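You operate a simulated robot arm through the tools that you are given. There is no shell and no other tool. Be economical: measure what you need, move in short steps, check, and stop when the job is done.

The job below is to be done with a simulated two-armed robot. You get a single attempt, and the scene is never put back.

TASK
On the top of table 1, fold the checked cloth in half, so that its two short edges meet.

It is judged by the outcome, as a careful person would: the job done as asked, and still so three seconds after it is handed in. It fails if anything else is knocked over, pushed out of place, dropped, spilled or broken. Flat cloth is picked up by pressing the open fingertips on it (5 to 10 N) and closing them slowly along it; thin cloth reads only 2 to 8 mm in the jaws.

THE ROBOT
Two 7-joint arms with two-finger parallel grippers on one trunk, on a base that drives. Base frame: it is fixed to the floor where the robot stands at the start and does not move with it; the origin is under the middle of the robot, x ahead of it, y to its left, z up; the surface under the hand at the start is at about z = 76. Readings come in cm, degrees, newtons and seconds.
The left shoulder is at the start at [7, 16.3, 107], the right one opposite. With the tool pointing down near the work surface each hand reaches from about 40 to 88 cm from the robot's upright axis, wherever it stands, measured 20 degrees to its own side. Places, roughly: top of table 1 [80, 250, 80]. Payload 3.43 kg a hand.
The TCP of each hand is the grasp point between the finger pads, 3.4 cm short of the fingertips. In the tool frame z runs along the fingers and y along their closing line. The gripper opens to 12.8 cm. The fingers are 2.4 cm wide and 1.2 cm thick; the gripper's body (4.8 by 13 cm) begins 9.6 cm behind the TCP.
Orientation is that of the tool frame in the base frame, as [roll, pitch, yaw] about the fixed x, y, z axes, in that order (R = Rz(yaw) Ry(pitch) Rx(roll)). With the fingers straight down and closing along the base's y, the tool's x points along the base's -x, its y along +y and its z along -z.

THE INTERFACE
- The arms move only by the tool apply_moves. It takes "left_commands", "right_commands" or both (then of equal length, played together; a hand with none holds still); each is a list that holds one entry, the list of rows, each a list of 7 numbers: the turn, a rotation vector about the base's x, y, z in units of 120 degrees (1.0 is 120 degrees), then the shift along the base's x, y, z in units of 100 mm (1.0 is 100 mm), then the finger opening in cm, from 0 to 12.8. In form: [[[rx, ry, rz, dx, dy, dz, fingers], ...]]. A call has 1 to 12 rows; each row is the pose to reach, as a shift and turn from the pose commanded when the call began. A call with a number of a shift or a turn outside -1 to 1 is refused whole. Rows are played at 5 a second. More than 5 cm and 8.6 degrees between two rows, or a gripper value outside its range, and nothing of the call is played. Where a pose cannot be reached the arm comes as near as it can. A force on the tool above 40 N (or 10 N above the force at the start of the call, whichever is more), or a blocked arm, ends the call early, and 0.2 s more pass. The fingers move at their own pace (about 15.3 cm/s each) and stop on an object; they squeeze with about 30 N. The grip force told is the motor's: it shows also when the fingers shut on nothing. Time passes only in rows, and 0.2 s behind the last, so rows that repeat a pose let the fingers close. The reply holds the time, the measured pose of the TCP, the force on the tool along the base axes, the opening and the grip force, in the units named above and with some noise, with the torque about the TCP (base axes, N m) and any sound that the robot's microphone picked up, and new pictures: "pictures" is both (left out), scene, wrist or none (wrist: the cameras of the hands that moved).
- Cameras (640 x 400 px; columns grow to the right, rows downward): "scene" is now at [13.33, -2.15, 129.2]; the picture's right is [-0.25, -0.97, 0.00], its down [-0.63, 0.16, -0.76] and it looks along [0.74, -0.19, -0.65] (base axes); focal length 232 px, centre (320, 200). "left" rides on the left gripper at [7.6, 1.1, -16] in its tool frame; the picture's right is [-0.15, 0.99, 0.00], its down [-0.88, -0.13, -0.46] and it looks along [-0.45, -0.07, 0.89] (tool axes); focal length 234 px, centre (320, 200). "right" rides on the right gripper at [7.6, -1.1, -16] in its tool frame; the picture's right is [0.15, 0.99, 0.00], its down [-0.88, 0.13, -0.46] and it looks along [-0.45, 0.07, 0.89] (tool axes); focal length 234 px, centre (320, 200). There is no depth. A picture from a camera that has moved, and an enlarged one, comes with that camera's place and axes in the base frame and with its lens.
- raise_lower(by): slides the trunk up (or, below 0, down) by that many cm; the arms and the scene camera ride with it, the base frame stays. It gives what a move gives, with no picture.
- base_move(legs): drives the robot by 1 to 6 legs, each [ahead, left, turn to the left] in cm, cm and degrees, along the robot's own axes; the way and the turn of a leg run together, so that a leg with both is an arc; at most 150 cm and 180 degrees a leg. The arms and the cameras ride along, it lands a little off, and it stops where it bumps. It gives what a move gives, and a new picture of the scene camera.
- head_to(pan, tilt): turns the head with the scene camera to pan (to the left, within 86 degrees either way) and tilt (down, from -29 to 69), counted from straight ahead of the robot. It gives what a move gives, and a new picture of the scene camera.
- zoom(camera, box): a new picture of the part [left, top, right, bottom] of that camera's present view, enlarged. No time passes.
- close_job(): hands the job in; it is judged then, once.

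Go step by step. Nothing tells you exact positions but the pictures and the camera data: compare them with the known pose of the tool, close in by small moves and look again before you grip or let go. The budget is 120 turns and 260 pictures, counting those below and the enlarged ones. Unless the task says otherwise, let go and move clear before handing in, and close with one line.

The tools are called after "Request:" by a JSON object that holds its "method" and its "body". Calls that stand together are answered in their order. apply_moves: Moves the arms, as the interface text tells. Its arguments: {"type":"object","properties":{"left_commands":{"type":"array"},"right_commands":{"type":"array"},"pictures":{"type":"string","enum":["both","scene","wrist","none"]}},"required":[]} The other tools are called the same way: raise_lower (by) slides the trunk up or down; base_move (legs) drives the base; head_to (pan, tilt) turns the head that bears the scene camera; zoom (camera, box) takes an enlarged picture of a part of a camera's view; close_job () hands the job in.

At the start:

```text
time: 0.0
left_tool_pos: [66.85, 17.58, 98.8]
left_tcp_rot: [179.9, 0.0, 180.0]
left_wrist_force: [0.3, -0.5, -0.2]
left_ft_torque: [0.03, 0.04, -0.03]
left_opening: 12.78
left_grasp_force: 0.0
right_tool_pos: [50.91, -31.93, 97.74]
right_tcp_rot: [-179.9, -0.1, 179.9]
right_wrist_force: [0.2, 0.9, -0.4]
right_ft_torque: [0.01, 0.04, -0.02]
right_opening: 12.79
right_grasp_force: 0.1
trunk travel left (down, up): [-55.0, 39.0]
robot x, y, heading: [-0.05, 0.16, 0.2]
head pan, tilt: [-14.5, 40.4]
```

scene: 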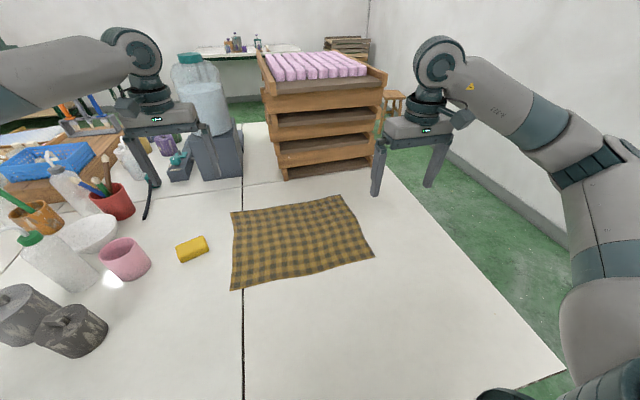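
right: 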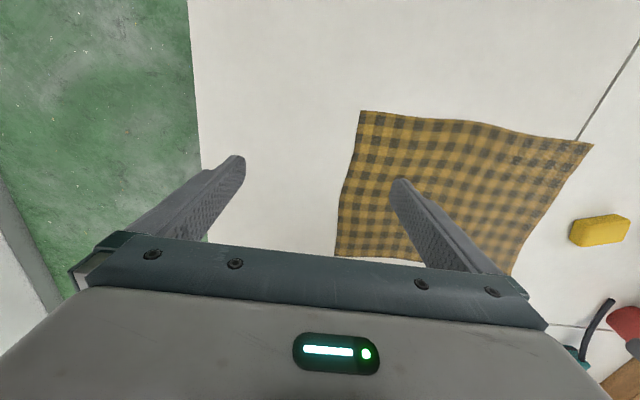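
left: 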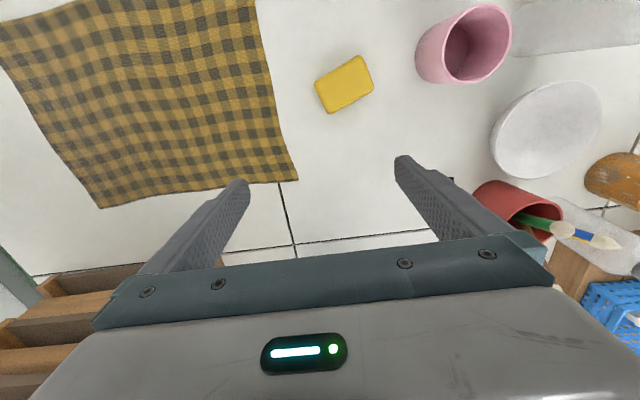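

The checked cloth lies flat on the bench in front of me, but table 1 is said to be about 250 cm to my left. I'll look over there before deciding anything.

Request:
{"method": "head_to", "body": {"pan": 72, "tilt": 20}}

```text
time: 1.6
left_tool_pos: [66.75, 17.57, 98.65]
left_tcp_rot: [180.0, 0.0, 179.9]
left_wrist_force: [0.3, 0.0, 0.0]
left_ft_torque: [0.0, 0.01, 0.01]
left_opening: 12.82
left_grasp_force: 0.0
right_tool_pos: [51.0, -31.99, 97.66]
right_tcp_rot: [-179.9, -0.2, -180.0]
right_wrist_force: [0.0, 0.9, -0.7]
right_ft_torque: [0.02, 0.01, 0.01]
right_opening: 12.8
right_grasp_force: 0.0
trunk travel left (down, up): [-55.0, 39.0]
robot x, y, heading: [0.05, -0.21, 0.1]
head pan, tilt: [72.0, 20.0]
camera scene: at [8.01, 8.82, 132.4], right [0.95, -0.31, 0.0], down [-0.11, -0.33, -0.94], along [0.29, 0.89, -0.34], focal length 232 px, centre (320, 200)
```

scene: 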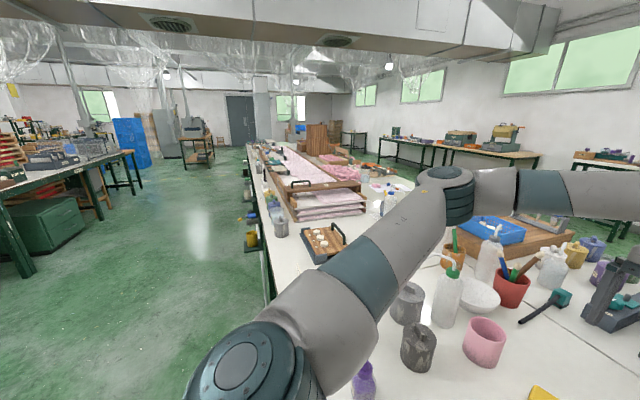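

Table 1 is the long bench that runs away to my left, and the cloth already lies on it at about x 47–75, y −26…12, with the short edges left and right. I'll sidestep to the right to centre on the cloth and look at it again.

Request:
{"method": "base_move", "body": {"legs": [[0, -8, 0]]}}

Request:
{"method": "head_to", "body": {"pan": 0, "tilt": 50}}

```text
time: 2.7
left_tool_pos: [66.87, 9.47, 98.65]
left_tcp_rot: [179.9, 0.1, 180.0]
left_wrist_force: [0.6, -1.4, 0.1]
left_ft_torque: [0.03, 0.08, 0.01]
left_opening: 12.79
left_grasp_force: 0.0
right_tool_pos: [51.02, -39.9, 97.61]
right_tcp_rot: [179.9, -0.1, 180.0]
right_wrist_force: [-0.2, -0.5, 0.0]
right_ft_torque: [0.02, 0.0, 0.03]
right_opening: 12.83
right_grasp_force: 0.1
trunk travel left (down, up): [-55.0, 39.0]
robot x, y, heading: [0.12, -7.8, -0.3]
head pan, tilt: [72.0, 20.0]
camera scene: at [8.01, 0.79, 132.41], right [0.95, -0.31, 0.0], down [-0.11, -0.32, -0.94], along [0.29, 0.89, -0.34], focal length 232 px, centre (320, 200)
```

scene: 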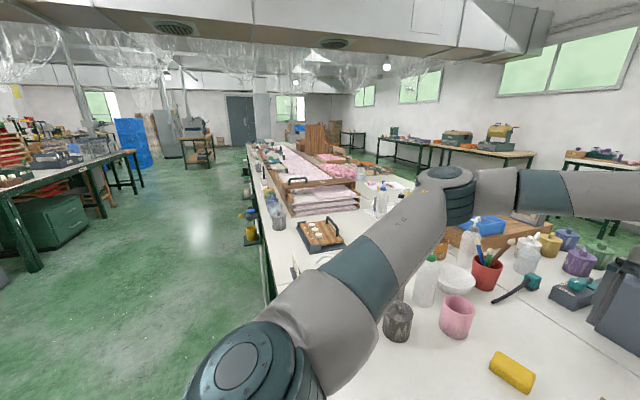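

```text
time: 4.1
left_tool_pos: [66.77, 9.42, 98.73]
left_tcp_rot: [179.9, 0.1, 180.0]
left_wrist_force: [-0.8, 0.2, 0.0]
left_ft_torque: [0.03, 0.02, 0.0]
left_opening: 12.79
left_grasp_force: 0.0
right_tool_pos: [50.97, -39.75, 97.78]
right_tcp_rot: [-180.0, -0.1, 179.9]
right_wrist_force: [-0.3, 0.1, -0.4]
right_ft_torque: [0.03, 0.01, -0.01]
right_opening: 12.81
right_grasp_force: 0.1
trunk travel left (down, up): [-55.0, 39.0]
robot x, y, heading: [0.16, -8.0, -0.2]
head pan, tilt: [0.0, 50.0]
camera scene: at [12.82, -7.96, 127.85], right [0.0, -1.0, 0.0], down [-0.77, 0.0, -0.64], along [0.64, 0.0, -0.77], focal length 232 px, centre (320, 200)
```

scene: 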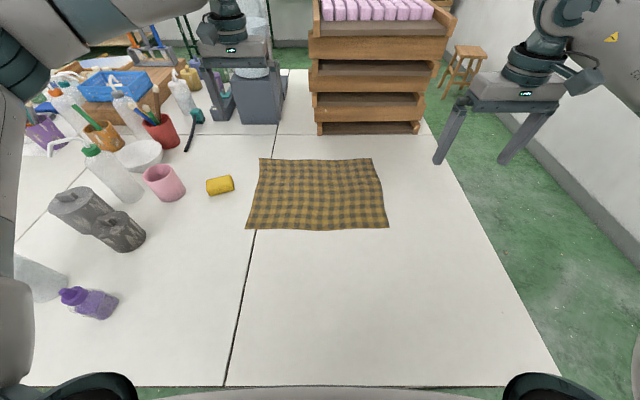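

The cloth's corners come out near (74.6, 12.9), (74.6, −25.4), (46.3, −25.9) and (46, 11.5). I'll zoom in to refine them.

Request:
{"method": "zoom", "body": {"camera": "scene", "box": [230, 140, 400, 246]}}

```text
3.76 times, centred on (315, 193) of scene
camera zoom: at [12.82, -7.96, 127.85], right [0.0, -1.0, 0.0], down [-0.77, 0.0, -0.64], along [0.64, 0.0, -0.77], focal length 873 px, centre (339, 226)
```

zoom: 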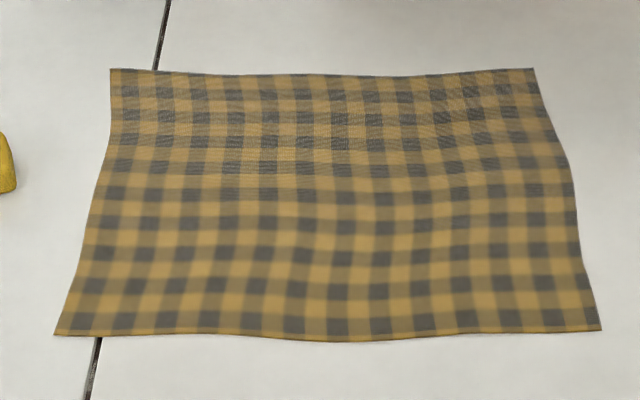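

Refined corners: left edge from (46.0, 11.9) to (74.5, 12.8), right edge at y ≈ −26. I'll bring the left hand over the far-left corner and the right hand to the near-left corner, then swing the left edge over to the right.

Request:
{"method": "apply_moves", "body": {"left_commands": [[[0, 0, 0, 0.28, 0.05, -0.3, 5], [0, 0, 0, 0.57, 0.1, -0.6, 3], [0, 0, 0, 0.57, 0.1, -1, 3]]], "right_commands": [[[0, 0, 0, -0.1, 0.4, 0, 5], [0, 0, 0, -0.2, 0.8, 0, 3], [0, 0, 0, -0.25, 1, 0, 3]]], "pictures": "none"}}

Request:
{"method": "apply_moves", "body": {"right_commands": [[[0, 0, 0, 0, 0.48, 0, 3], [0, 0, 0, 0, 0.96, 0, 3]]], "pictures": "none"}}

Request:
{"method": "apply_moves", "body": {"right_commands": [[[0, 0, 0, 0, 0.48, 0, 3], [0, 0, 0, 0, 0.96, 0, 3]]], "pictures": "scene"}}

```text
time: 4.9
left_tool_pos: [72.55, 10.61, 88.58]
left_tcp_rot: [-180.0, -0.1, -180.0]
left_wrist_force: [-0.6, 0.4, -0.8]
left_ft_torque: [-0.02, 0.03, -0.03]
left_opening: 3.0
left_grasp_force: 0.1
right_tool_pos: [48.53, -29.54, 97.77]
right_tcp_rot: [-179.9, -0.2, 179.9]
right_wrist_force: [0.5, 0.9, 0.0]
right_ft_torque: [-0.03, 0.0, -0.01]
right_opening: 3.0
right_grasp_force: 0.1
trunk travel left (down, up): [-55.0, 39.0]
robot x, y, heading: [-0.3, -7.83, 0.3]
head pan, tilt: [0.0, 50.0]
```

```text
time: 5.5
left_tool_pos: [72.61, 10.67, 88.53]
left_tcp_rot: [180.0, 0.1, -180.0]
left_wrist_force: [0.1, -0.1, -0.1]
left_ft_torque: [-0.03, 0.01, -0.01]
left_opening: 2.98
left_grasp_force: 0.2
right_tool_pos: [48.51, -20.17, 97.9]
right_tcp_rot: [-179.9, -0.1, 179.9]
right_wrist_force: [0.2, 0.2, -0.1]
right_ft_torque: [0.0, 0.0, -0.03]
right_opening: 3.01
right_grasp_force: 0.0
trunk travel left (down, up): [-55.0, 39.0]
robot x, y, heading: [-0.17, -8.09, 0.3]
head pan, tilt: [0.0, 50.0]
```

```text
time: 6.1
left_tool_pos: [72.5, 10.54, 88.57]
left_tcp_rot: [-179.9, 0.0, 180.0]
left_wrist_force: [-0.1, 0.4, -0.9]
left_ft_torque: [0.0, 0.01, 0.0]
left_opening: 3.0
left_grasp_force: 0.0
right_tool_pos: [48.54, -10.49, 97.61]
right_tcp_rot: [-179.9, -0.2, 179.9]
right_wrist_force: [0.5, 0.2, -0.9]
right_ft_torque: [-0.01, -0.01, 0.0]
right_opening: 3.01
right_grasp_force: 0.0
trunk travel left (down, up): [-55.0, 39.0]
robot x, y, heading: [-0.27, -7.89, -0.1]
head pan, tilt: [0.0, 50.0]
camera scene: at [12.81, -7.86, 127.85], right [0.0, -1.0, 0.0], down [-0.77, 0.0, -0.64], along [0.64, 0.0, -0.77], focal length 232 px, centre (320, 200)
```

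scene: 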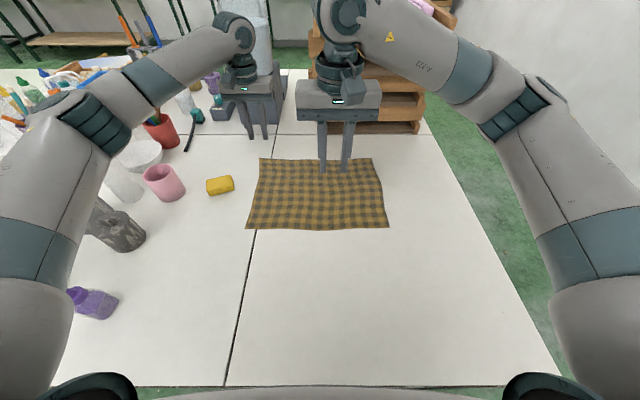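

Both arms keep their elbows outward, so there is room between them. I'll continue the right hand to the near-left corner.

Request:
{"method": "apply_moves", "body": {"right_commands": [[[0, 0, 0, 0, 0.48, 0, 3], [0, 0, 0, 0, 0.96, 0, 3]]], "pictures": "none"}}

Request:
{"method": "apply_moves", "body": {"right_commands": [[[0, 0, 0, 0, 0.48, 0, 3], [0, 0, 0, -0.02, 0.98, 0, 3]]], "pictures": "scene"}}

```text
time: 6.7
left_tool_pos: [72.5, 10.65, 88.7]
left_tcp_rot: [-180.0, 0.1, 179.9]
left_wrist_force: [-0.4, 0.2, 1.0]
left_ft_torque: [-0.03, -0.03, -0.02]
left_opening: 3.0
left_grasp_force: 0.0
right_tool_pos: [48.37, -1.05, 97.84]
right_tcp_rot: [-180.0, 0.0, 179.9]
right_wrist_force: [-0.5, -0.4, -0.3]
right_ft_torque: [-0.01, 0.02, 0.02]
right_opening: 3.0
right_grasp_force: 0.0
trunk travel left (down, up): [-55.0, 39.0]
robot x, y, heading: [0.2, -7.78, 0.0]
head pan, tilt: [0.0, 50.0]
```

```text
time: 7.3
left_tool_pos: [72.56, 10.52, 88.63]
left_tcp_rot: [-180.0, 0.1, -179.9]
left_wrist_force: [0.3, 0.5, -0.2]
left_ft_torque: [-0.04, -0.03, 0.01]
left_opening: 2.98
left_grasp_force: 0.0
right_tool_pos: [48.2, 8.74, 97.8]
right_tcp_rot: [-179.9, 0.0, 179.9]
right_wrist_force: [-0.6, 0.1, -0.2]
right_ft_torque: [-0.02, -0.03, 0.02]
right_opening: 3.01
right_grasp_force: 0.1
trunk travel left (down, up): [-55.0, 39.0]
robot x, y, heading: [0.14, -7.89, -0.0]
head pan, tilt: [0.0, 50.0]
camera scene: at [12.78, -7.82, 127.85], right [0.0, -1.0, 0.0], down [-0.77, 0.0, -0.64], along [0.64, 0.0, -0.77], focal length 232 px, centre (320, 200)
```

scene: 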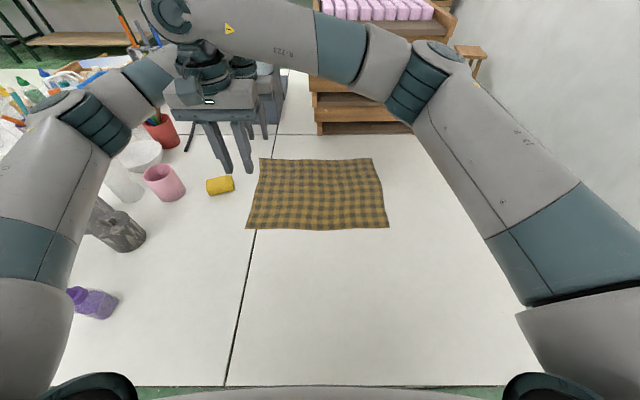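

The spacing looks adequate. I'll lower both hands to just above the cloth and look through the wrist cameras.

Request:
{"method": "apply_moves", "body": {"left_commands": [[[0, 0, 0, 0, 0, -0.35, 3], [0, 0, 0, 0, 0, -0.65, 3]]], "right_commands": [[[0, 0, 0, 0, 0.1, -0.45, 3], [0, 0, 0, 0, 0.12, -0.9, 3]]], "pictures": "none"}}

Request:
{"method": "apply_moves", "body": {"right_commands": [[[0, 0, 0, 0, 0, -0.35, 3], [0, 0, 0, 0, 0, -0.65, 3]]], "pictures": "both"}}

Request:
{"method": "zoom", "body": {"camera": "left", "box": [160, 50, 480, 250]}}

```text
time: 7.9
left_tool_pos: [72.67, 10.48, 82.08]
left_tcp_rot: [-180.0, 0.0, -180.0]
left_wrist_force: [0.7, 0.0, 0.4]
left_ft_torque: [0.0, 0.0, 0.0]
left_opening: 2.97
left_grasp_force: 0.0
right_tool_pos: [48.22, 9.84, 88.75]
right_tcp_rot: [-180.0, -0.1, 179.9]
right_wrist_force: [-0.6, -0.1, -0.8]
right_ft_torque: [0.02, -0.02, 0.0]
right_opening: 3.0
right_grasp_force: 0.1
trunk travel left (down, up): [-55.0, 39.0]
robot x, y, heading: [-0.1, -7.72, 0.3]
head pan, tilt: [0.0, 50.0]
```

```text
time: 8.5
left_tool_pos: [72.49, 10.59, 82.15]
left_tcp_rot: [-180.0, 0.1, -180.0]
left_wrist_force: [-0.7, 0.9, 0.4]
left_ft_torque: [0.0, -0.01, -0.01]
left_opening: 3.03
left_grasp_force: 0.1
right_tool_pos: [48.16, 9.91, 82.26]
right_tcp_rot: [179.9, 0.0, 179.8]
right_wrist_force: [0.1, -0.4, -0.3]
right_ft_torque: [0.01, -0.01, -0.01]
right_opening: 3.01
right_grasp_force: 0.0
trunk travel left (down, up): [-55.0, 39.0]
robot x, y, heading: [0.11, -7.59, 0.0]
head pan, tilt: [0.0, 50.0]
camera scene: at [12.82, -7.95, 127.85], right [0.0, -1.0, 0.0], down [-0.77, 0.0, -0.64], along [0.64, 0.0, -0.77], focal length 232 px, centre (320, 200)
camera right: at [40.66, 8.82, 98.26], right [-0.15, 0.99, 0.0], down [0.88, 0.13, 0.46], along [0.45, 0.07, -0.89], focal length 234 px, centre (320, 200)
```

scene: 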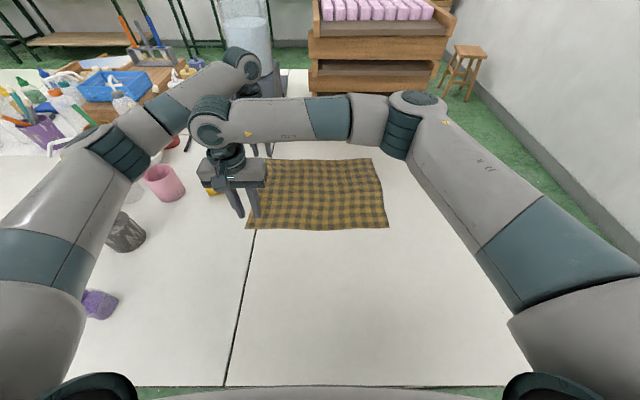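
right: 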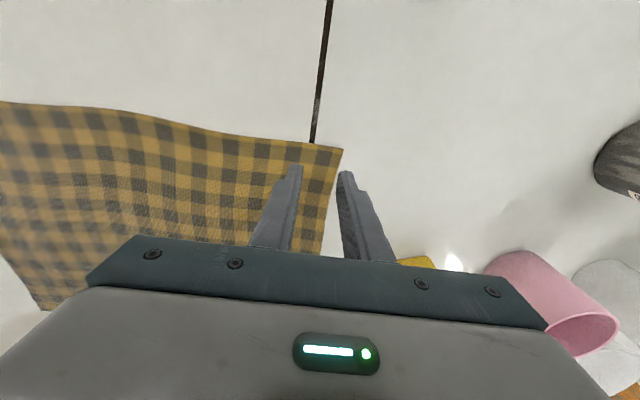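

```text
2.00 times, centred on (320, 150) of left
camera zoom: at [64.91, 11.64, 98.19], right [0.15, 0.99, 0.0], down [0.88, -0.13, 0.46], along [0.45, -0.07, -0.89], focal length 468 px, centre (320, 300)
```

zoom: 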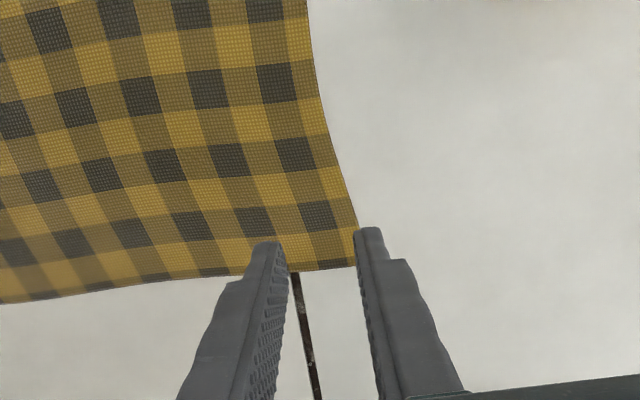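

The left edge is at y ≈ 12.0 at the far corner and 11.8 at the near corner. I'll shift both hands inward so both fingers land on the cloth, then step down to light contact.

Request:
{"method": "apply_moves", "body": {"left_commands": [[[0, 0, 0, -0.02, -0.125, 0, 3], [0, 0, 0, -0.02, -0.125, -0.2, 3], [0, 0, 0, -0.02, -0.125, -0.23, 3]]], "right_commands": [[[0, 0, 0, 0.03, -0.065, 0, 3], [0, 0, 0, 0.03, -0.065, -0.2, 3], [0, 0, 0, 0.03, -0.065, -0.23, 3]]], "pictures": "wrist"}}

```text
time: 9.3
left_tool_pos: [72.35, 9.33, 79.86]
left_tcp_rot: [-180.0, 0.0, 180.0]
left_wrist_force: [-0.9, 0.6, -0.5]
left_ft_torque: [0.03, 0.04, 0.0]
left_opening: 3.0
left_grasp_force: 0.0
right_tool_pos: [48.44, 9.38, 79.93]
right_tcp_rot: [-180.0, -0.2, 179.9]
right_wrist_force: [-0.2, -0.1, 0.4]
right_ft_torque: [0.02, -0.01, -0.03]
right_opening: 3.02
right_grasp_force: 0.0
trunk travel left (down, up): [-55.0, 39.0]
robot x, y, heading: [0.31, -7.91, -0.0]
head pan, tilt: [0.0, 50.0]
camera right: at [41.01, 8.2, 95.91], right [-0.15, 0.99, 0.0], down [0.88, 0.13, 0.45], along [0.45, 0.07, -0.89], focal length 234 px, centre (320, 200)
camera left: at [64.73, 10.38, 95.93], right [0.15, 0.99, 0.0], down [0.88, -0.13, 0.46], along [0.45, -0.07, -0.89], focal length 234 px, centre (320, 200)
```

right: 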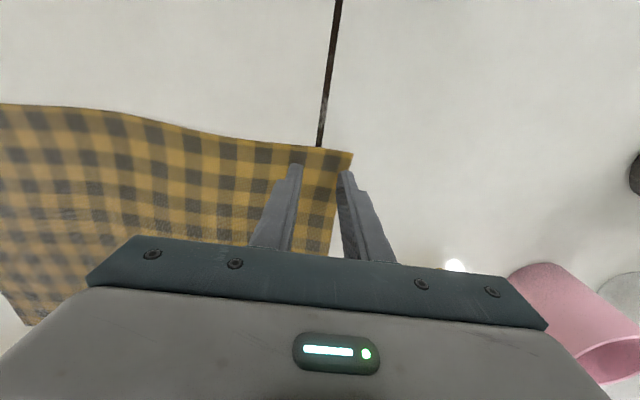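
left: 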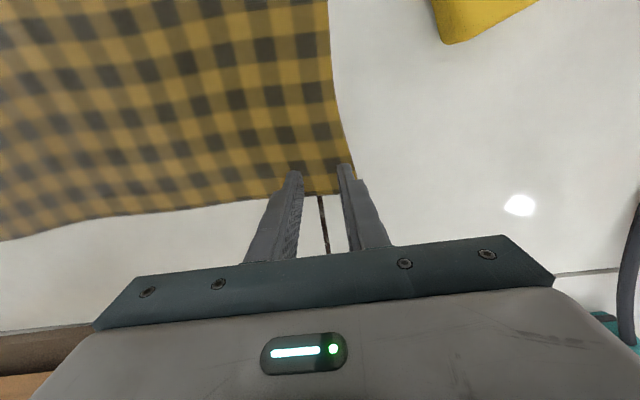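

Both hands hover just above the cloth. I'll zoom in on the finger tips.

Request:
{"method": "zoom", "body": {"camera": "left", "box": [260, 130, 400, 218]}}

Request:
{"method": "zoom", "body": {"camera": "right", "box": [260, 130, 400, 218]}}

```text
4.55 times, centred on (330, 174) of left
camera zoom: at [64.73, 10.38, 95.93], right [0.15, 0.99, 0.0], down [0.88, -0.13, 0.46], along [0.45, -0.07, -0.89], focal length 1064 px, centre (274, 318)
```

zoom: 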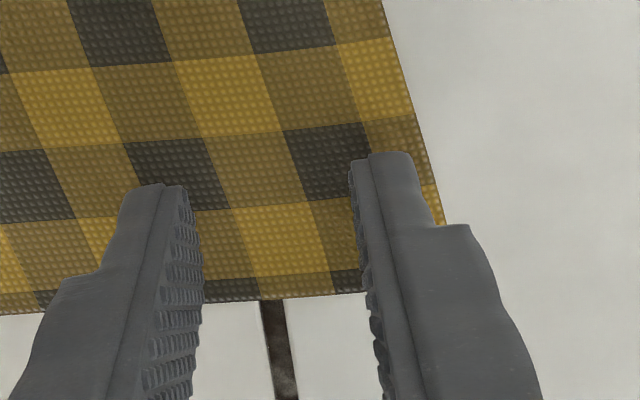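

```text
4.55 times, centred on (330, 174) of right
camera zoom: at [41.01, 8.2, 95.91], right [-0.15, 0.99, 0.0], down [0.88, 0.13, 0.45], along [0.45, 0.07, -0.89], focal length 1064 px, centre (274, 318)
```

zoom: 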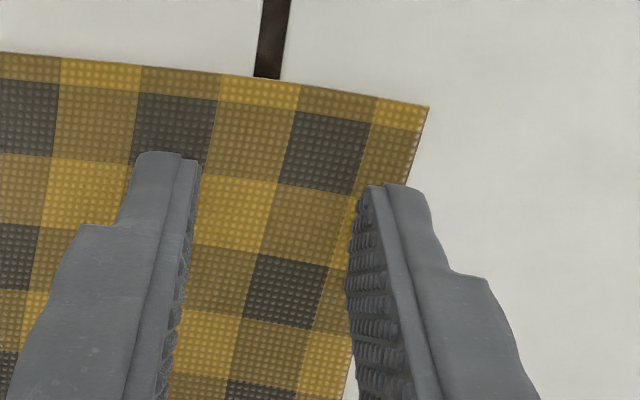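

Both tips are over the cloth; the right hand's outer finger is close to the edge, so I'll nudge it 3 mm inward. Now pressing down in small steps.

Request:
{"method": "apply_moves", "body": {"left_commands": [[[0, 0, 0, 0, 0, -0.015, 3], [0, 0, 0, 0, 0, -0.03, 3]]], "right_commands": [[[0, 0, 0, 0, -0.04, 0, 3], [0, 0, 0, 0, -0.04, -0.03, 3]]], "pictures": "none"}}

Request:
{"method": "apply_moves", "body": {"left_commands": [[[0, 0, 0, 0, 0, -0.02, 3], [0, 0, 0, 0, 0, -0.02, 3]]], "right_commands": [[[0, 0, 0, 0, 0, -0.02, 3], [0, 0, 0, 0, 0, -0.02, 3]]], "pictures": "none"}}

```text
time: 9.9
left_tool_pos: [72.44, 9.42, 79.51]
left_tcp_rot: [-179.9, 0.0, 179.9]
left_wrist_force: [-0.2, -0.5, 0.5]
left_ft_torque: [-0.05, 0.01, 0.0]
left_opening: 3.01
left_grasp_force: 0.1
right_tool_pos: [48.6, 9.18, 79.58]
right_tcp_rot: [180.0, 0.0, 179.9]
right_wrist_force: [0.0, 0.4, 0.5]
right_ft_torque: [-0.03, 0.0, 0.0]
right_opening: 3.0
right_grasp_force: 0.0
trunk travel left (down, up): [-55.0, 39.0]
robot x, y, heading: [-0.2, -7.8, 0.0]
head pan, tilt: [0.0, 50.0]
```

```text
time: 10.5
left_tool_pos: [72.3, 9.26, 79.58]
left_tcp_rot: [-180.0, 0.1, -180.0]
left_wrist_force: [1.5, 0.4, 6.6]
left_ft_torque: [0.1, -0.11, -0.01]
left_opening: 2.97
left_grasp_force: 0.0
right_tool_pos: [48.51, 8.95, 79.57]
right_tcp_rot: [180.0, 0.2, 179.9]
right_wrist_force: [2.6, -0.7, 8.9]
right_ft_torque: [0.1, -0.06, -0.02]
right_opening: 3.03
right_grasp_force: 0.1
trunk travel left (down, up): [-55.0, 39.0]
robot x, y, heading: [0.33, -8.0, -0.1]
head pan, tilt: [0.0, 50.0]
```

Contact is 6.6 N on the left and 8.9 N on the right. I'll close both grippers slowly.

Request:
{"method": "apply_moves", "body": {"left_commands": [[[0, 0, 0, 0, 0, 0, 2.7], [0, 0, 0, 0, 0, 0, 2.4], [0, 0, 0, 0, 0, 0, 2.1], [0, 0, 0, 0, 0, 0, 1.8], [0, 0, 0, 0, 0, 0, 1.5], [0, 0, 0, 0, 0, 0, 1.2], [0, 0, 0, 0, 0, 0, 0.9], [0, 0, 0, 0, 0, 0, 0.6], [0, 0, 0, 0, 0, 0, 0.3], [0, 0, 0, 0, 0, 0, 0], [0, 0, 0, 0, 0, 0, 0], [0, 0, 0, 0, 0, 0, 0]]], "right_commands": [[[0, 0, 0, 0, 0, 0, 2.7], [0, 0, 0, 0, 0, 0, 2.4], [0, 0, 0, 0, 0, 0, 2.1], [0, 0, 0, 0, 0, 0, 1.8], [0, 0, 0, 0, 0, 0, 1.5], [0, 0, 0, 0, 0, 0, 1.2], [0, 0, 0, 0, 0, 0, 0.9], [0, 0, 0, 0, 0, 0, 0.6], [0, 0, 0, 0, 0, 0, 0.3], [0, 0, 0, 0, 0, 0, 0], [0, 0, 0, 0, 0, 0, 0], [0, 0, 0, 0, 0, 0, 0]]], "pictures": "both"}}

Request:
{"method": "zoom", "body": {"camera": "left", "box": [220, 110, 420, 235]}}

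Request:
{"method": "zoom", "body": {"camera": "right", "box": [220, 110, 420, 235]}}

```text
time: 13.1
left_tool_pos: [72.11, 9.37, 79.54]
left_tcp_rot: [-180.0, 0.0, 180.0]
left_wrist_force: [-1.6, -0.7, 7.0]
left_ft_torque: [0.0, 0.03, 0.0]
left_opening: 0.2
left_grasp_force: 29.7
right_tool_pos: [48.49, 9.0, 79.52]
right_tcp_rot: [179.9, 0.1, 179.9]
right_wrist_force: [1.7, 2.6, 16.9]
right_ft_torque: [0.13, -0.03, 0.04]
right_opening: 0.23
right_grasp_force: 29.9
trunk travel left (down, up): [-55.0, 39.0]
robot x, y, heading: [0.22, -7.96, -0.0]
head pan, tilt: [0.0, 50.0]
camera scene: at [12.61, -7.99, 127.88], right [0.0, -1.0, 0.0], down [-0.77, 0.0, -0.64], along [0.64, 0.0, -0.77], focal length 232 px, centre (320, 200)
camera right: at [40.96, 7.83, 95.48], right [-0.15, 0.99, 0.0], down [0.88, 0.13, 0.46], along [0.45, 0.07, -0.89], focal length 234 px, centre (320, 200)
camera left: at [64.61, 10.45, 95.55], right [0.15, 0.99, 0.0], down [0.88, -0.13, 0.46], along [0.45, -0.07, -0.89], focal length 234 px, centre (320, 200)
```

scene: 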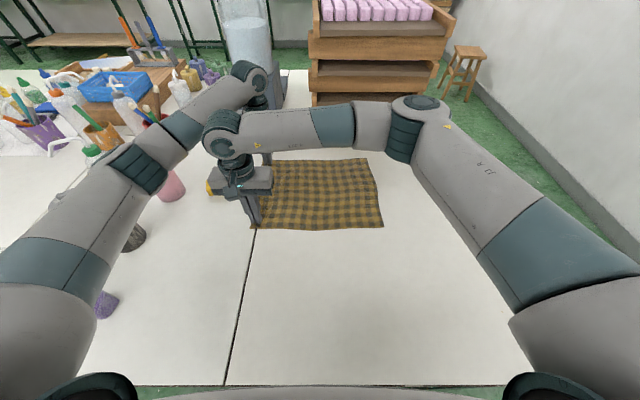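
right: 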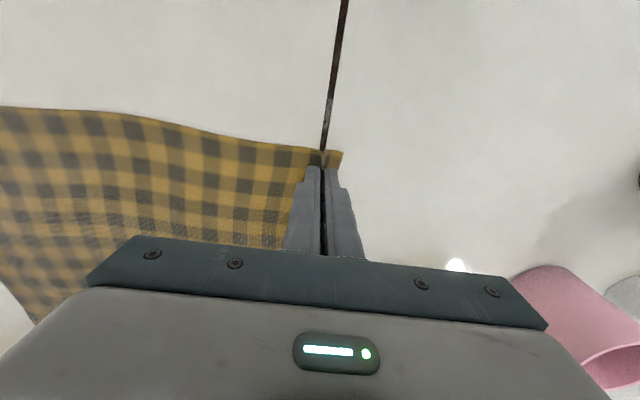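
left: 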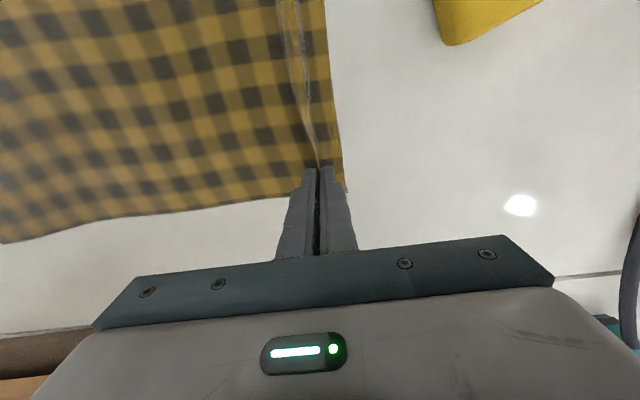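

```text
3.20 times, centred on (320, 172) of left
camera zoom: at [64.61, 10.45, 95.55], right [0.15, 0.99, 0.0], down [0.88, -0.13, 0.46], along [0.45, -0.07, -0.89], focal length 749 px, centre (320, 288)
```

zoom: 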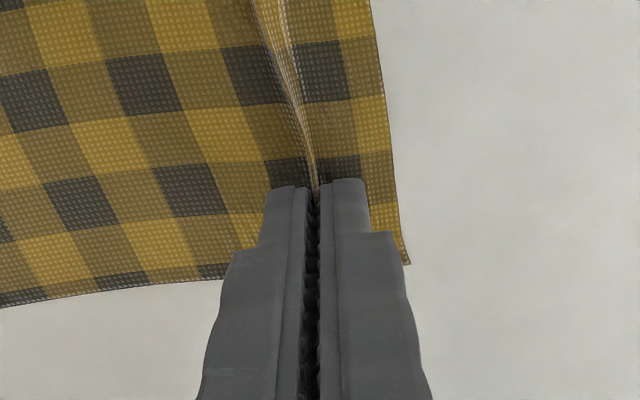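

```text
3.20 times, centred on (320, 172) of right
camera zoom: at [40.96, 7.83, 95.48], right [-0.15, 0.99, 0.0], down [0.88, 0.13, 0.46], along [0.45, 0.07, -0.89], focal length 749 px, centre (320, 288)
```

zoom: 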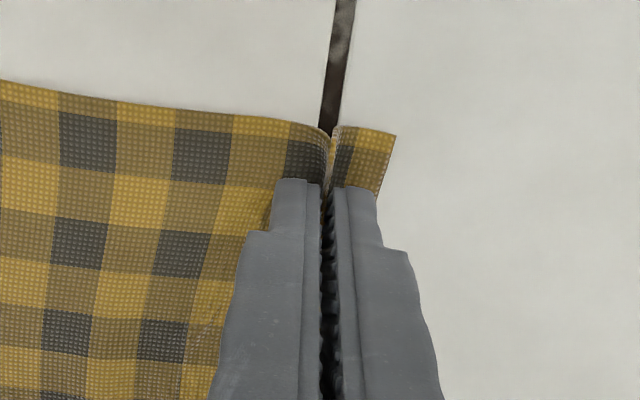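

Both grips hold, but a pinch from above leaves a hem that would end up turned back once the edge is swung over. It's cleaner to pinch the cloth on its midline. Lifted there, both short edges hang down together and I can lay it over. I'll let go here and rise.

Request:
{"method": "apply_moves", "body": {"left_commands": [[[0, 0, 0, 0, 0, 0, 1], [0, 0, 0, 0, 0, 0, 2.5], [0, 0, 0, 0, 0, 0.1, 3], [0, 0, 0, 0, 0, 0.5, 3], [0, 0, 0, 0, 0, 0.8, 3]]], "right_commands": [[[0, 0, 0, 0, 0, 0, 1], [0, 0, 0, 0, 0, 0, 2.5], [0, 0, 0, 0, 0, 0.1, 3], [0, 0, 0, 0, 0, 0.5, 3], [0, 0, 0, 0, 0, 0.8, 3]]], "pictures": "both"}}

Request:
{"method": "zoom", "body": {"camera": "scene", "box": [230, 140, 400, 246]}}

```text
time: 14.3
left_tool_pos: [72.16, 9.32, 87.27]
left_tcp_rot: [179.9, 0.0, 180.0]
left_wrist_force: [0.0, 0.4, 0.0]
left_ft_torque: [0.01, -0.03, 0.03]
left_opening: 2.99
left_grasp_force: 0.2
right_tool_pos: [48.47, 8.86, 87.29]
right_tcp_rot: [180.0, 0.0, 180.0]
right_wrist_force: [0.7, 0.0, 0.1]
right_ft_torque: [0.03, 0.03, 0.01]
right_opening: 3.0
right_grasp_force: 0.0
trunk travel left (down, up): [-55.0, 39.0]
robot x, y, heading: [-0.05, -8.07, -0.0]
head pan, tilt: [0.0, 50.0]
camera scene: at [12.81, -7.94, 127.83], right [0.0, -1.0, 0.0], down [-0.77, 0.0, -0.64], along [0.64, 0.0, -0.77], focal length 232 px, centre (320, 200)
camera right: at [41.05, 7.7, 103.2], right [-0.14, 0.99, 0.0], down [0.88, 0.13, 0.45], along [0.45, 0.07, -0.89], focal length 234 px, centre (320, 200)
camera left: at [64.7, 10.42, 103.3], right [0.15, 0.99, 0.0], down [0.88, -0.13, 0.45], along [0.45, -0.07, -0.89], focal length 234 px, centre (320, 200)
```

scene: 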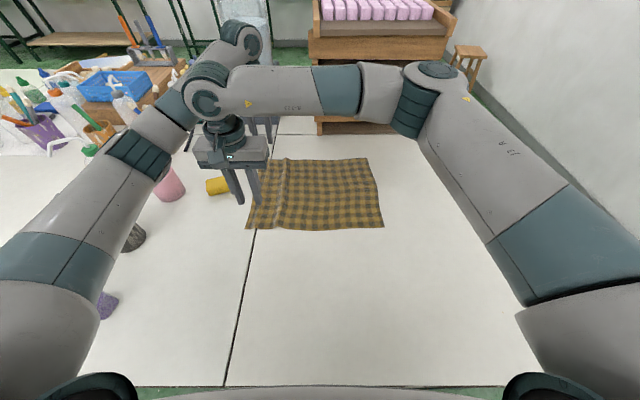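
right: 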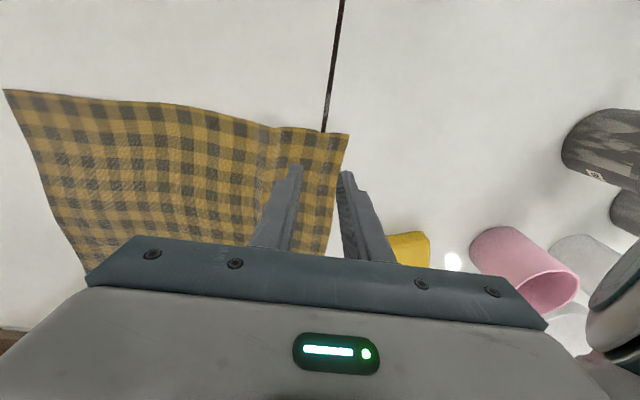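
left: 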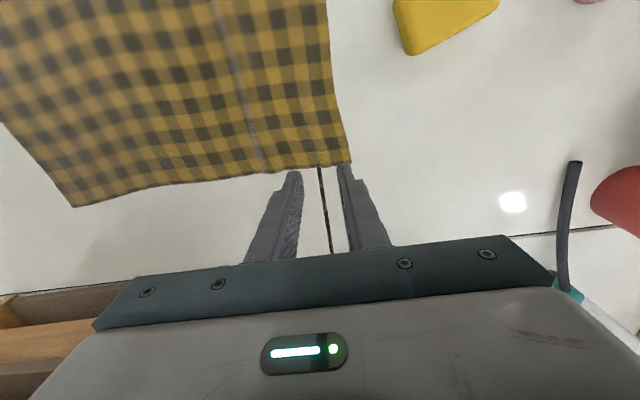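

```text
3.76 times, centred on (315, 193) of scene
camera zoom: at [12.81, -7.94, 127.83], right [0.0, -1.0, 0.0], down [-0.77, 0.0, -0.64], along [0.64, 0.0, -0.77], focal length 873 px, centre (339, 226)
```

zoom: 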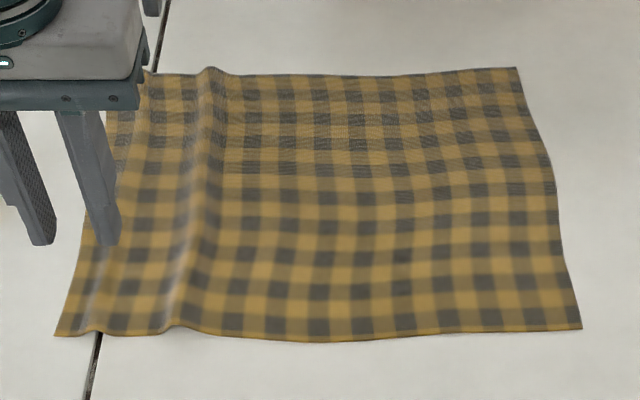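

The cloth is flat again apart from a soft wave on the left. I'll count the checks along the near and far edges to find the exact midline of the cloth.

Request:
{"method": "zoom", "body": {"camera": "right", "box": [0, 70, 360, 290]}}

Request:
{"method": "zoom", "body": {"camera": "left", "box": [0, 0, 360, 220]}}

```text
1.78 times, centred on (180, 180) of right
camera zoom: at [41.05, 7.7, 103.2], right [-0.14, 0.99, 0.0], down [0.88, 0.13, 0.45], along [0.45, 0.07, -0.89], focal length 416 px, centre (569, 236)
```

zoom: 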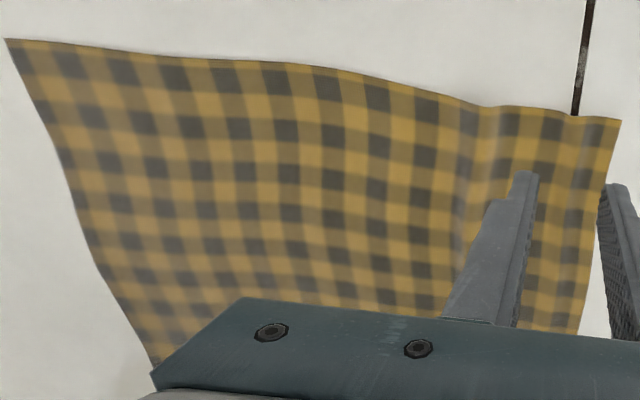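

```text
1.78 times, centred on (180, 110) of left
camera zoom: at [64.7, 10.42, 103.3], right [0.15, 0.99, 0.0], down [0.88, -0.13, 0.45], along [0.45, -0.07, -0.89], focal length 416 px, centre (569, 360)
```

zoom: 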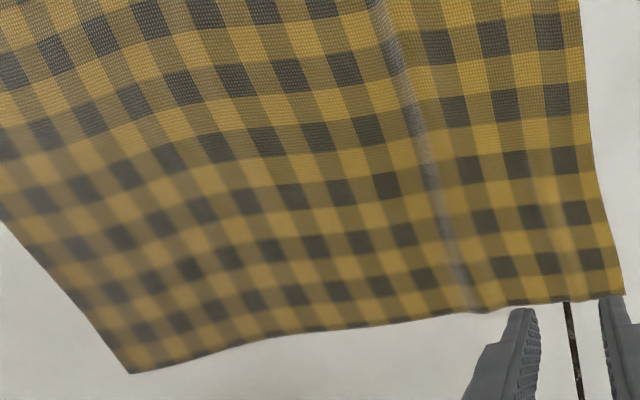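

Counting gives 12 check periods of about 3.19 cm, so the midline should be 6 periods from the right edge. I'll check this on an enlarged scene view.

Request:
{"method": "zoom", "body": {"camera": "scene", "box": [296, 190, 390, 236]}}

Request:
{"method": "zoom", "body": {"camera": "scene", "box": [290, 150, 384, 196]}}

```text
6.81 times, centred on (343, 213) of scene
camera zoom: at [12.81, -7.94, 127.83], right [0.0, -1.0, 0.0], down [-0.77, 0.0, -0.64], along [0.64, 0.0, -0.77], focal length 1580 px, centre (163, 112)
```

zoom: 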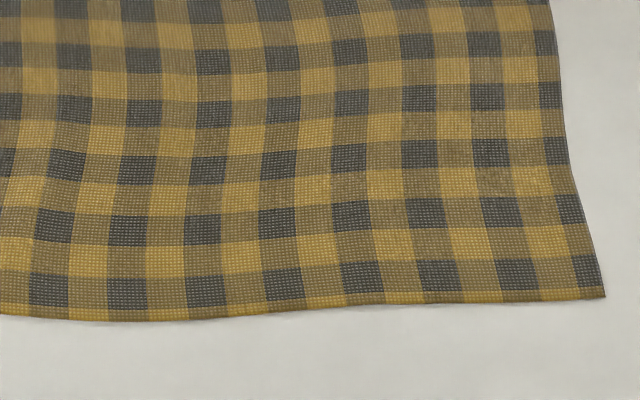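

```text
6.81 times, centred on (337, 173) of scene
camera zoom: at [12.81, -7.94, 127.83], right [0.0, -1.0, 0.0], down [-0.77, 0.0, -0.64], along [0.64, 0.0, -0.77], focal length 1580 px, centre (204, 384)
```

zoom: 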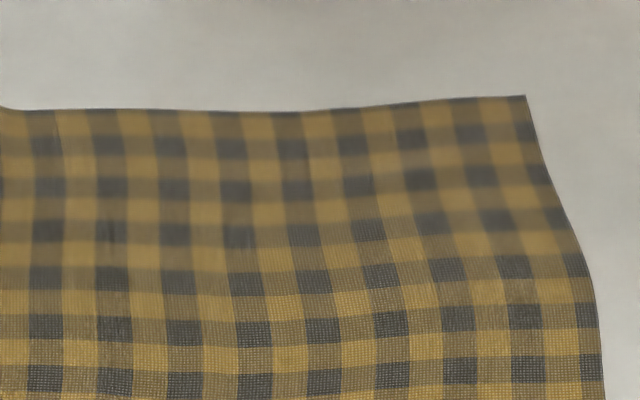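

The marker agrees in both views: the midline is the right-hand side of the 7th dark column, at y ≈ −7.1 at the far end and −7.25 at the near end. I'll move both hands there.

Request:
{"method": "apply_moves", "body": {"left_commands": [[[0, 0, 0, -0.02, -0.45, 0, 3], [0, 0, 0, -0.05, -0.9, 0, 3]]], "right_commands": [[[0, 0, 0, -0.06, -0.45, 0, 3], [0, 0, 0, -0.12, -0.9, 0, 3]]], "pictures": "none"}}

Request:
{"method": "apply_moves", "body": {"left_commands": [[[0, 0, 0, 0, -0.4, 0, 3], [0, 0, 0, 0, -0.74, -0.3, 3], [0, 0, 0, 0, -0.74, -0.6, 3]]], "right_commands": [[[0, 0, 0, 0, -0.4, 0, 3], [0, 0, 0, 0, -0.71, -0.3, 3], [0, 0, 0, 0, -0.71, -0.6, 3]]], "pictures": "both"}}

Request:
{"method": "zoom", "body": {"camera": "left", "box": [200, 90, 440, 240]}}

Request:
{"method": "zoom", "body": {"camera": "right", "box": [200, 90, 440, 240]}}

```text
time: 14.9
left_tool_pos: [71.74, 0.08, 87.43]
left_tcp_rot: [179.9, 0.1, -179.9]
left_wrist_force: [-0.2, 0.0, -0.1]
left_ft_torque: [-0.01, 0.0, 0.01]
left_opening: 3.01
left_grasp_force: 0.0
right_tool_pos: [47.56, -0.13, 87.21]
right_tcp_rot: [179.8, -0.2, 180.0]
right_wrist_force: [0.8, 0.2, -1.2]
right_ft_torque: [-0.01, -0.01, 0.01]
right_opening: 3.0
right_grasp_force: 0.0
trunk travel left (down, up): [-55.0, 39.0]
robot x, y, heading: [0.07, -8.09, 0.0]
head pan, tilt: [0.0, 50.0]
```

```text
time: 15.7
left_tool_pos: [71.83, -7.09, 81.28]
left_tcp_rot: [-180.0, 0.0, 179.9]
left_wrist_force: [0.4, 1.1, 0.7]
left_ft_torque: [0.01, 0.0, 0.0]
left_opening: 2.98
left_grasp_force: 0.0
right_tool_pos: [47.16, -7.42, 81.3]
right_tcp_rot: [-180.0, -0.1, 180.0]
right_wrist_force: [0.8, 0.5, 0.8]
right_ft_torque: [0.01, 0.02, 0.01]
right_opening: 3.02
right_grasp_force: 0.1
trunk travel left (down, up): [-55.0, 39.0]
robot x, y, heading: [-0.08, -7.89, 0.0]
head pan, tilt: [0.0, 50.0]
camera scene: at [12.9, -7.86, 127.85], right [0.0, -1.0, 0.0], down [-0.77, 0.0, -0.64], along [0.64, 0.0, -0.77], focal length 232 px, centre (320, 200)
camera right: at [39.86, -8.48, 97.22], right [-0.15, 0.99, 0.0], down [0.88, 0.13, 0.45], along [0.45, 0.07, -0.89], focal length 234 px, centre (320, 200)
camera left: at [64.27, -5.89, 97.29], right [0.15, 0.99, 0.0], down [0.88, -0.13, 0.46], along [0.45, -0.07, -0.89], focal length 234 px, centre (320, 200)
```

scene: 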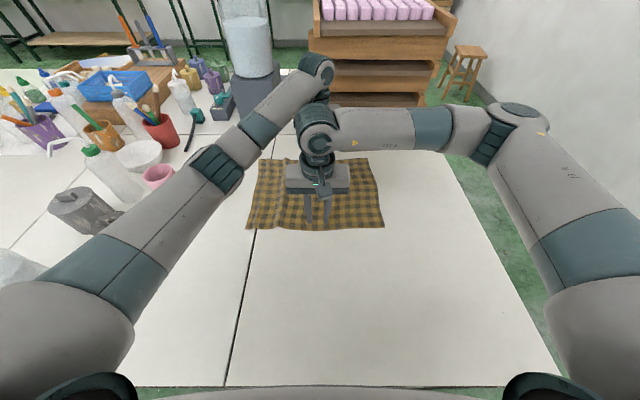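
right: 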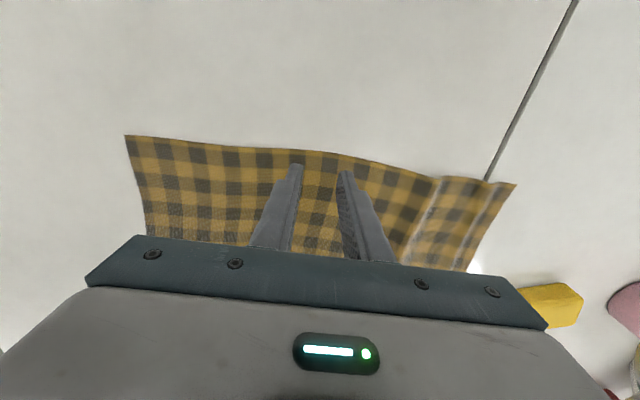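
left: 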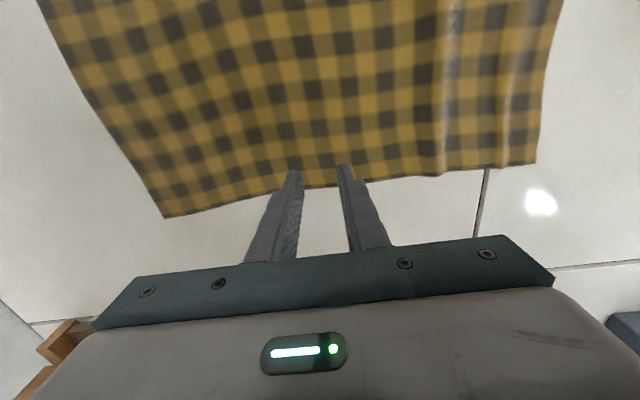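

```text
2.67 times, centred on (320, 165) of left
camera zoom: at [64.27, -5.89, 97.29], right [0.15, 0.99, 0.0], down [0.88, -0.13, 0.46], along [0.45, -0.07, -0.89], focal length 624 px, centre (320, 293)
```

zoom: 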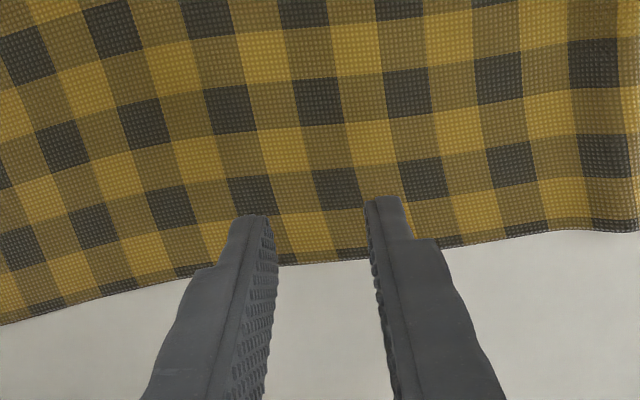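

```text
2.67 times, centred on (320, 165) of right
camera zoom: at [39.86, -8.48, 97.22], right [-0.15, 0.99, 0.0], down [0.88, 0.13, 0.45], along [0.45, 0.07, -0.89], focal length 624 px, centre (320, 293)
```

zoom: 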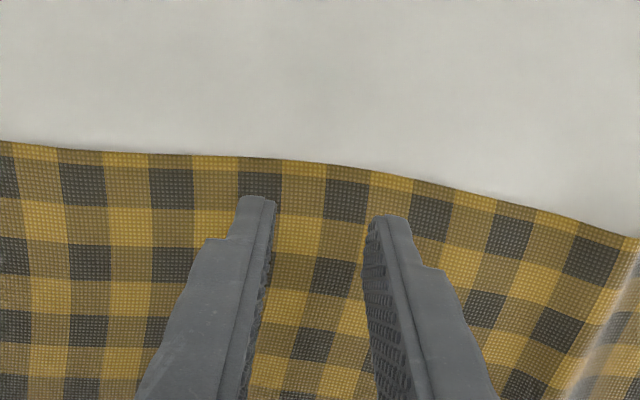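

The fingers straddle the right side of the 7th dark column in both wrist views. Pressing down.

Request:
{"method": "apply_moves", "body": {"left_commands": [[[0, 0, 0, 0, 0, -0.1, 3], [0, 0, 0, 0, 0, -0.17, 3], [0, 0, 0, 0, 0, -0.19, 3]]], "right_commands": [[[0, 0, 0, 0, 0.01, -0.1, 3], [0, 0, 0, 0, 0.01, -0.17, 3], [0, 0, 0, 0, 0.01, -0.19, 3]]], "pictures": "none"}}

```text
time: 16.5
left_tool_pos: [71.83, -7.27, 79.61]
left_tcp_rot: [180.0, 0.1, 179.8]
left_wrist_force: [-1.0, 0.1, 4.1]
left_ft_torque: [0.0, -0.04, -0.01]
left_opening: 2.99
left_grasp_force: 0.0
right_tool_pos: [47.28, -7.13, 79.54]
right_tcp_rot: [-179.9, 0.1, 179.9]
right_wrist_force: [0.8, -1.0, 7.9]
right_ft_torque: [-0.1, 0.09, 0.04]
right_opening: 3.02
right_grasp_force: 0.0
trunk travel left (down, up): [-55.0, 39.0]
robot x, y, heading: [-0.12, -7.75, 0.1]
head pan, tilt: [0.0, 50.0]
```

Contact is 4 N left and 8 N right. I'll press the left a hair more and close both slowly.

Request:
{"method": "apply_moves", "body": {"left_commands": [[[0, 0, 0, 0, 0, -0.01, 2.7], [0, 0, 0, 0, 0, -0.01, 2.4], [0, 0, 0, 0, 0, -0.01, 2.1], [0, 0, 0, 0, 0, -0.01, 1.8], [0, 0, 0, 0, 0, -0.01, 1.5], [0, 0, 0, 0, 0, -0.01, 1.2], [0, 0, 0, 0, 0, -0.01, 0.9], [0, 0, 0, 0, 0, -0.01, 0.6], [0, 0, 0, 0, 0, -0.01, 0.3], [0, 0, 0, 0, 0, -0.01, 0], [0, 0, 0, 0, 0, -0.01, 0], [0, 0, 0, 0, 0, -0.01, 0]]], "right_commands": [[[0, 0, 0, 0, 0, 0, 2.7], [0, 0, 0, 0, 0, 0, 2.4], [0, 0, 0, 0, 0, 0, 2.1], [0, 0, 0, 0, 0, 0, 1.8], [0, 0, 0, 0, 0, 0, 1.5], [0, 0, 0, 0, 0, 0, 1.2], [0, 0, 0, 0, 0, 0, 0.9], [0, 0, 0, 0, 0, 0, 0.6], [0, 0, 0, 0, 0, 0, 0.3], [0, 0, 0, 0, 0, 0, 0], [0, 0, 0, 0, 0, 0, 0], [0, 0, 0, 0, 0, 0, 0]]], "pictures": "wrist"}}

```text
time: 19.1
left_tool_pos: [71.64, -7.2, 79.56]
left_tcp_rot: [180.0, 0.2, 180.0]
left_wrist_force: [0.5, -0.8, 22.1]
left_ft_torque: [-0.06, -0.16, 0.0]
left_opening: 0.21
left_grasp_force: 30.1
right_tool_pos: [47.18, -6.99, 79.64]
right_tcp_rot: [180.0, 0.1, 179.9]
right_wrist_force: [1.0, 0.6, 0.9]
right_ft_torque: [-0.02, 0.0, 0.02]
right_opening: 0.59
right_grasp_force: 29.8
trunk travel left (down, up): [-55.0, 39.0]
robot x, y, heading: [0.26, -7.76, -0.0]
head pan, tilt: [0.0, 50.0]
camera right: at [39.63, -8.29, 95.51], right [-0.14, 0.99, 0.0], down [0.88, 0.13, 0.46], along [0.45, 0.07, -0.89], focal length 234 px, centre (320, 200)
camera left: at [64.04, -5.97, 95.53], right [0.15, 0.99, 0.0], down [0.88, -0.13, 0.46], along [0.45, -0.07, -0.89], focal length 234 px, centre (320, 200)
```

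right: 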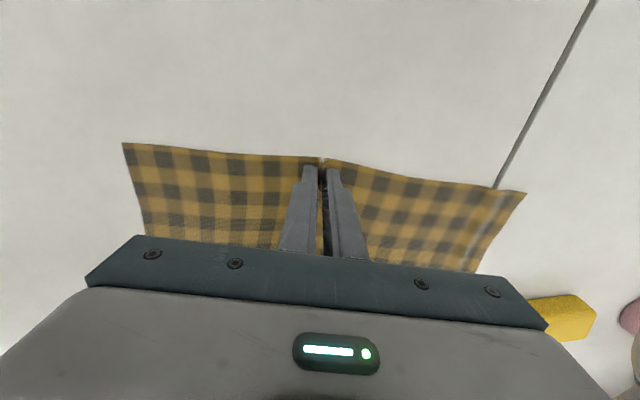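
left: 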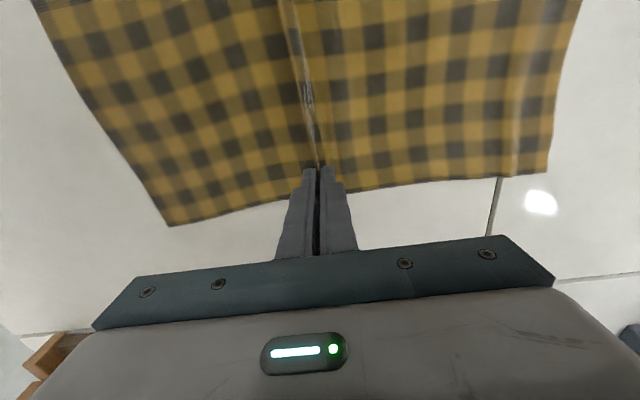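

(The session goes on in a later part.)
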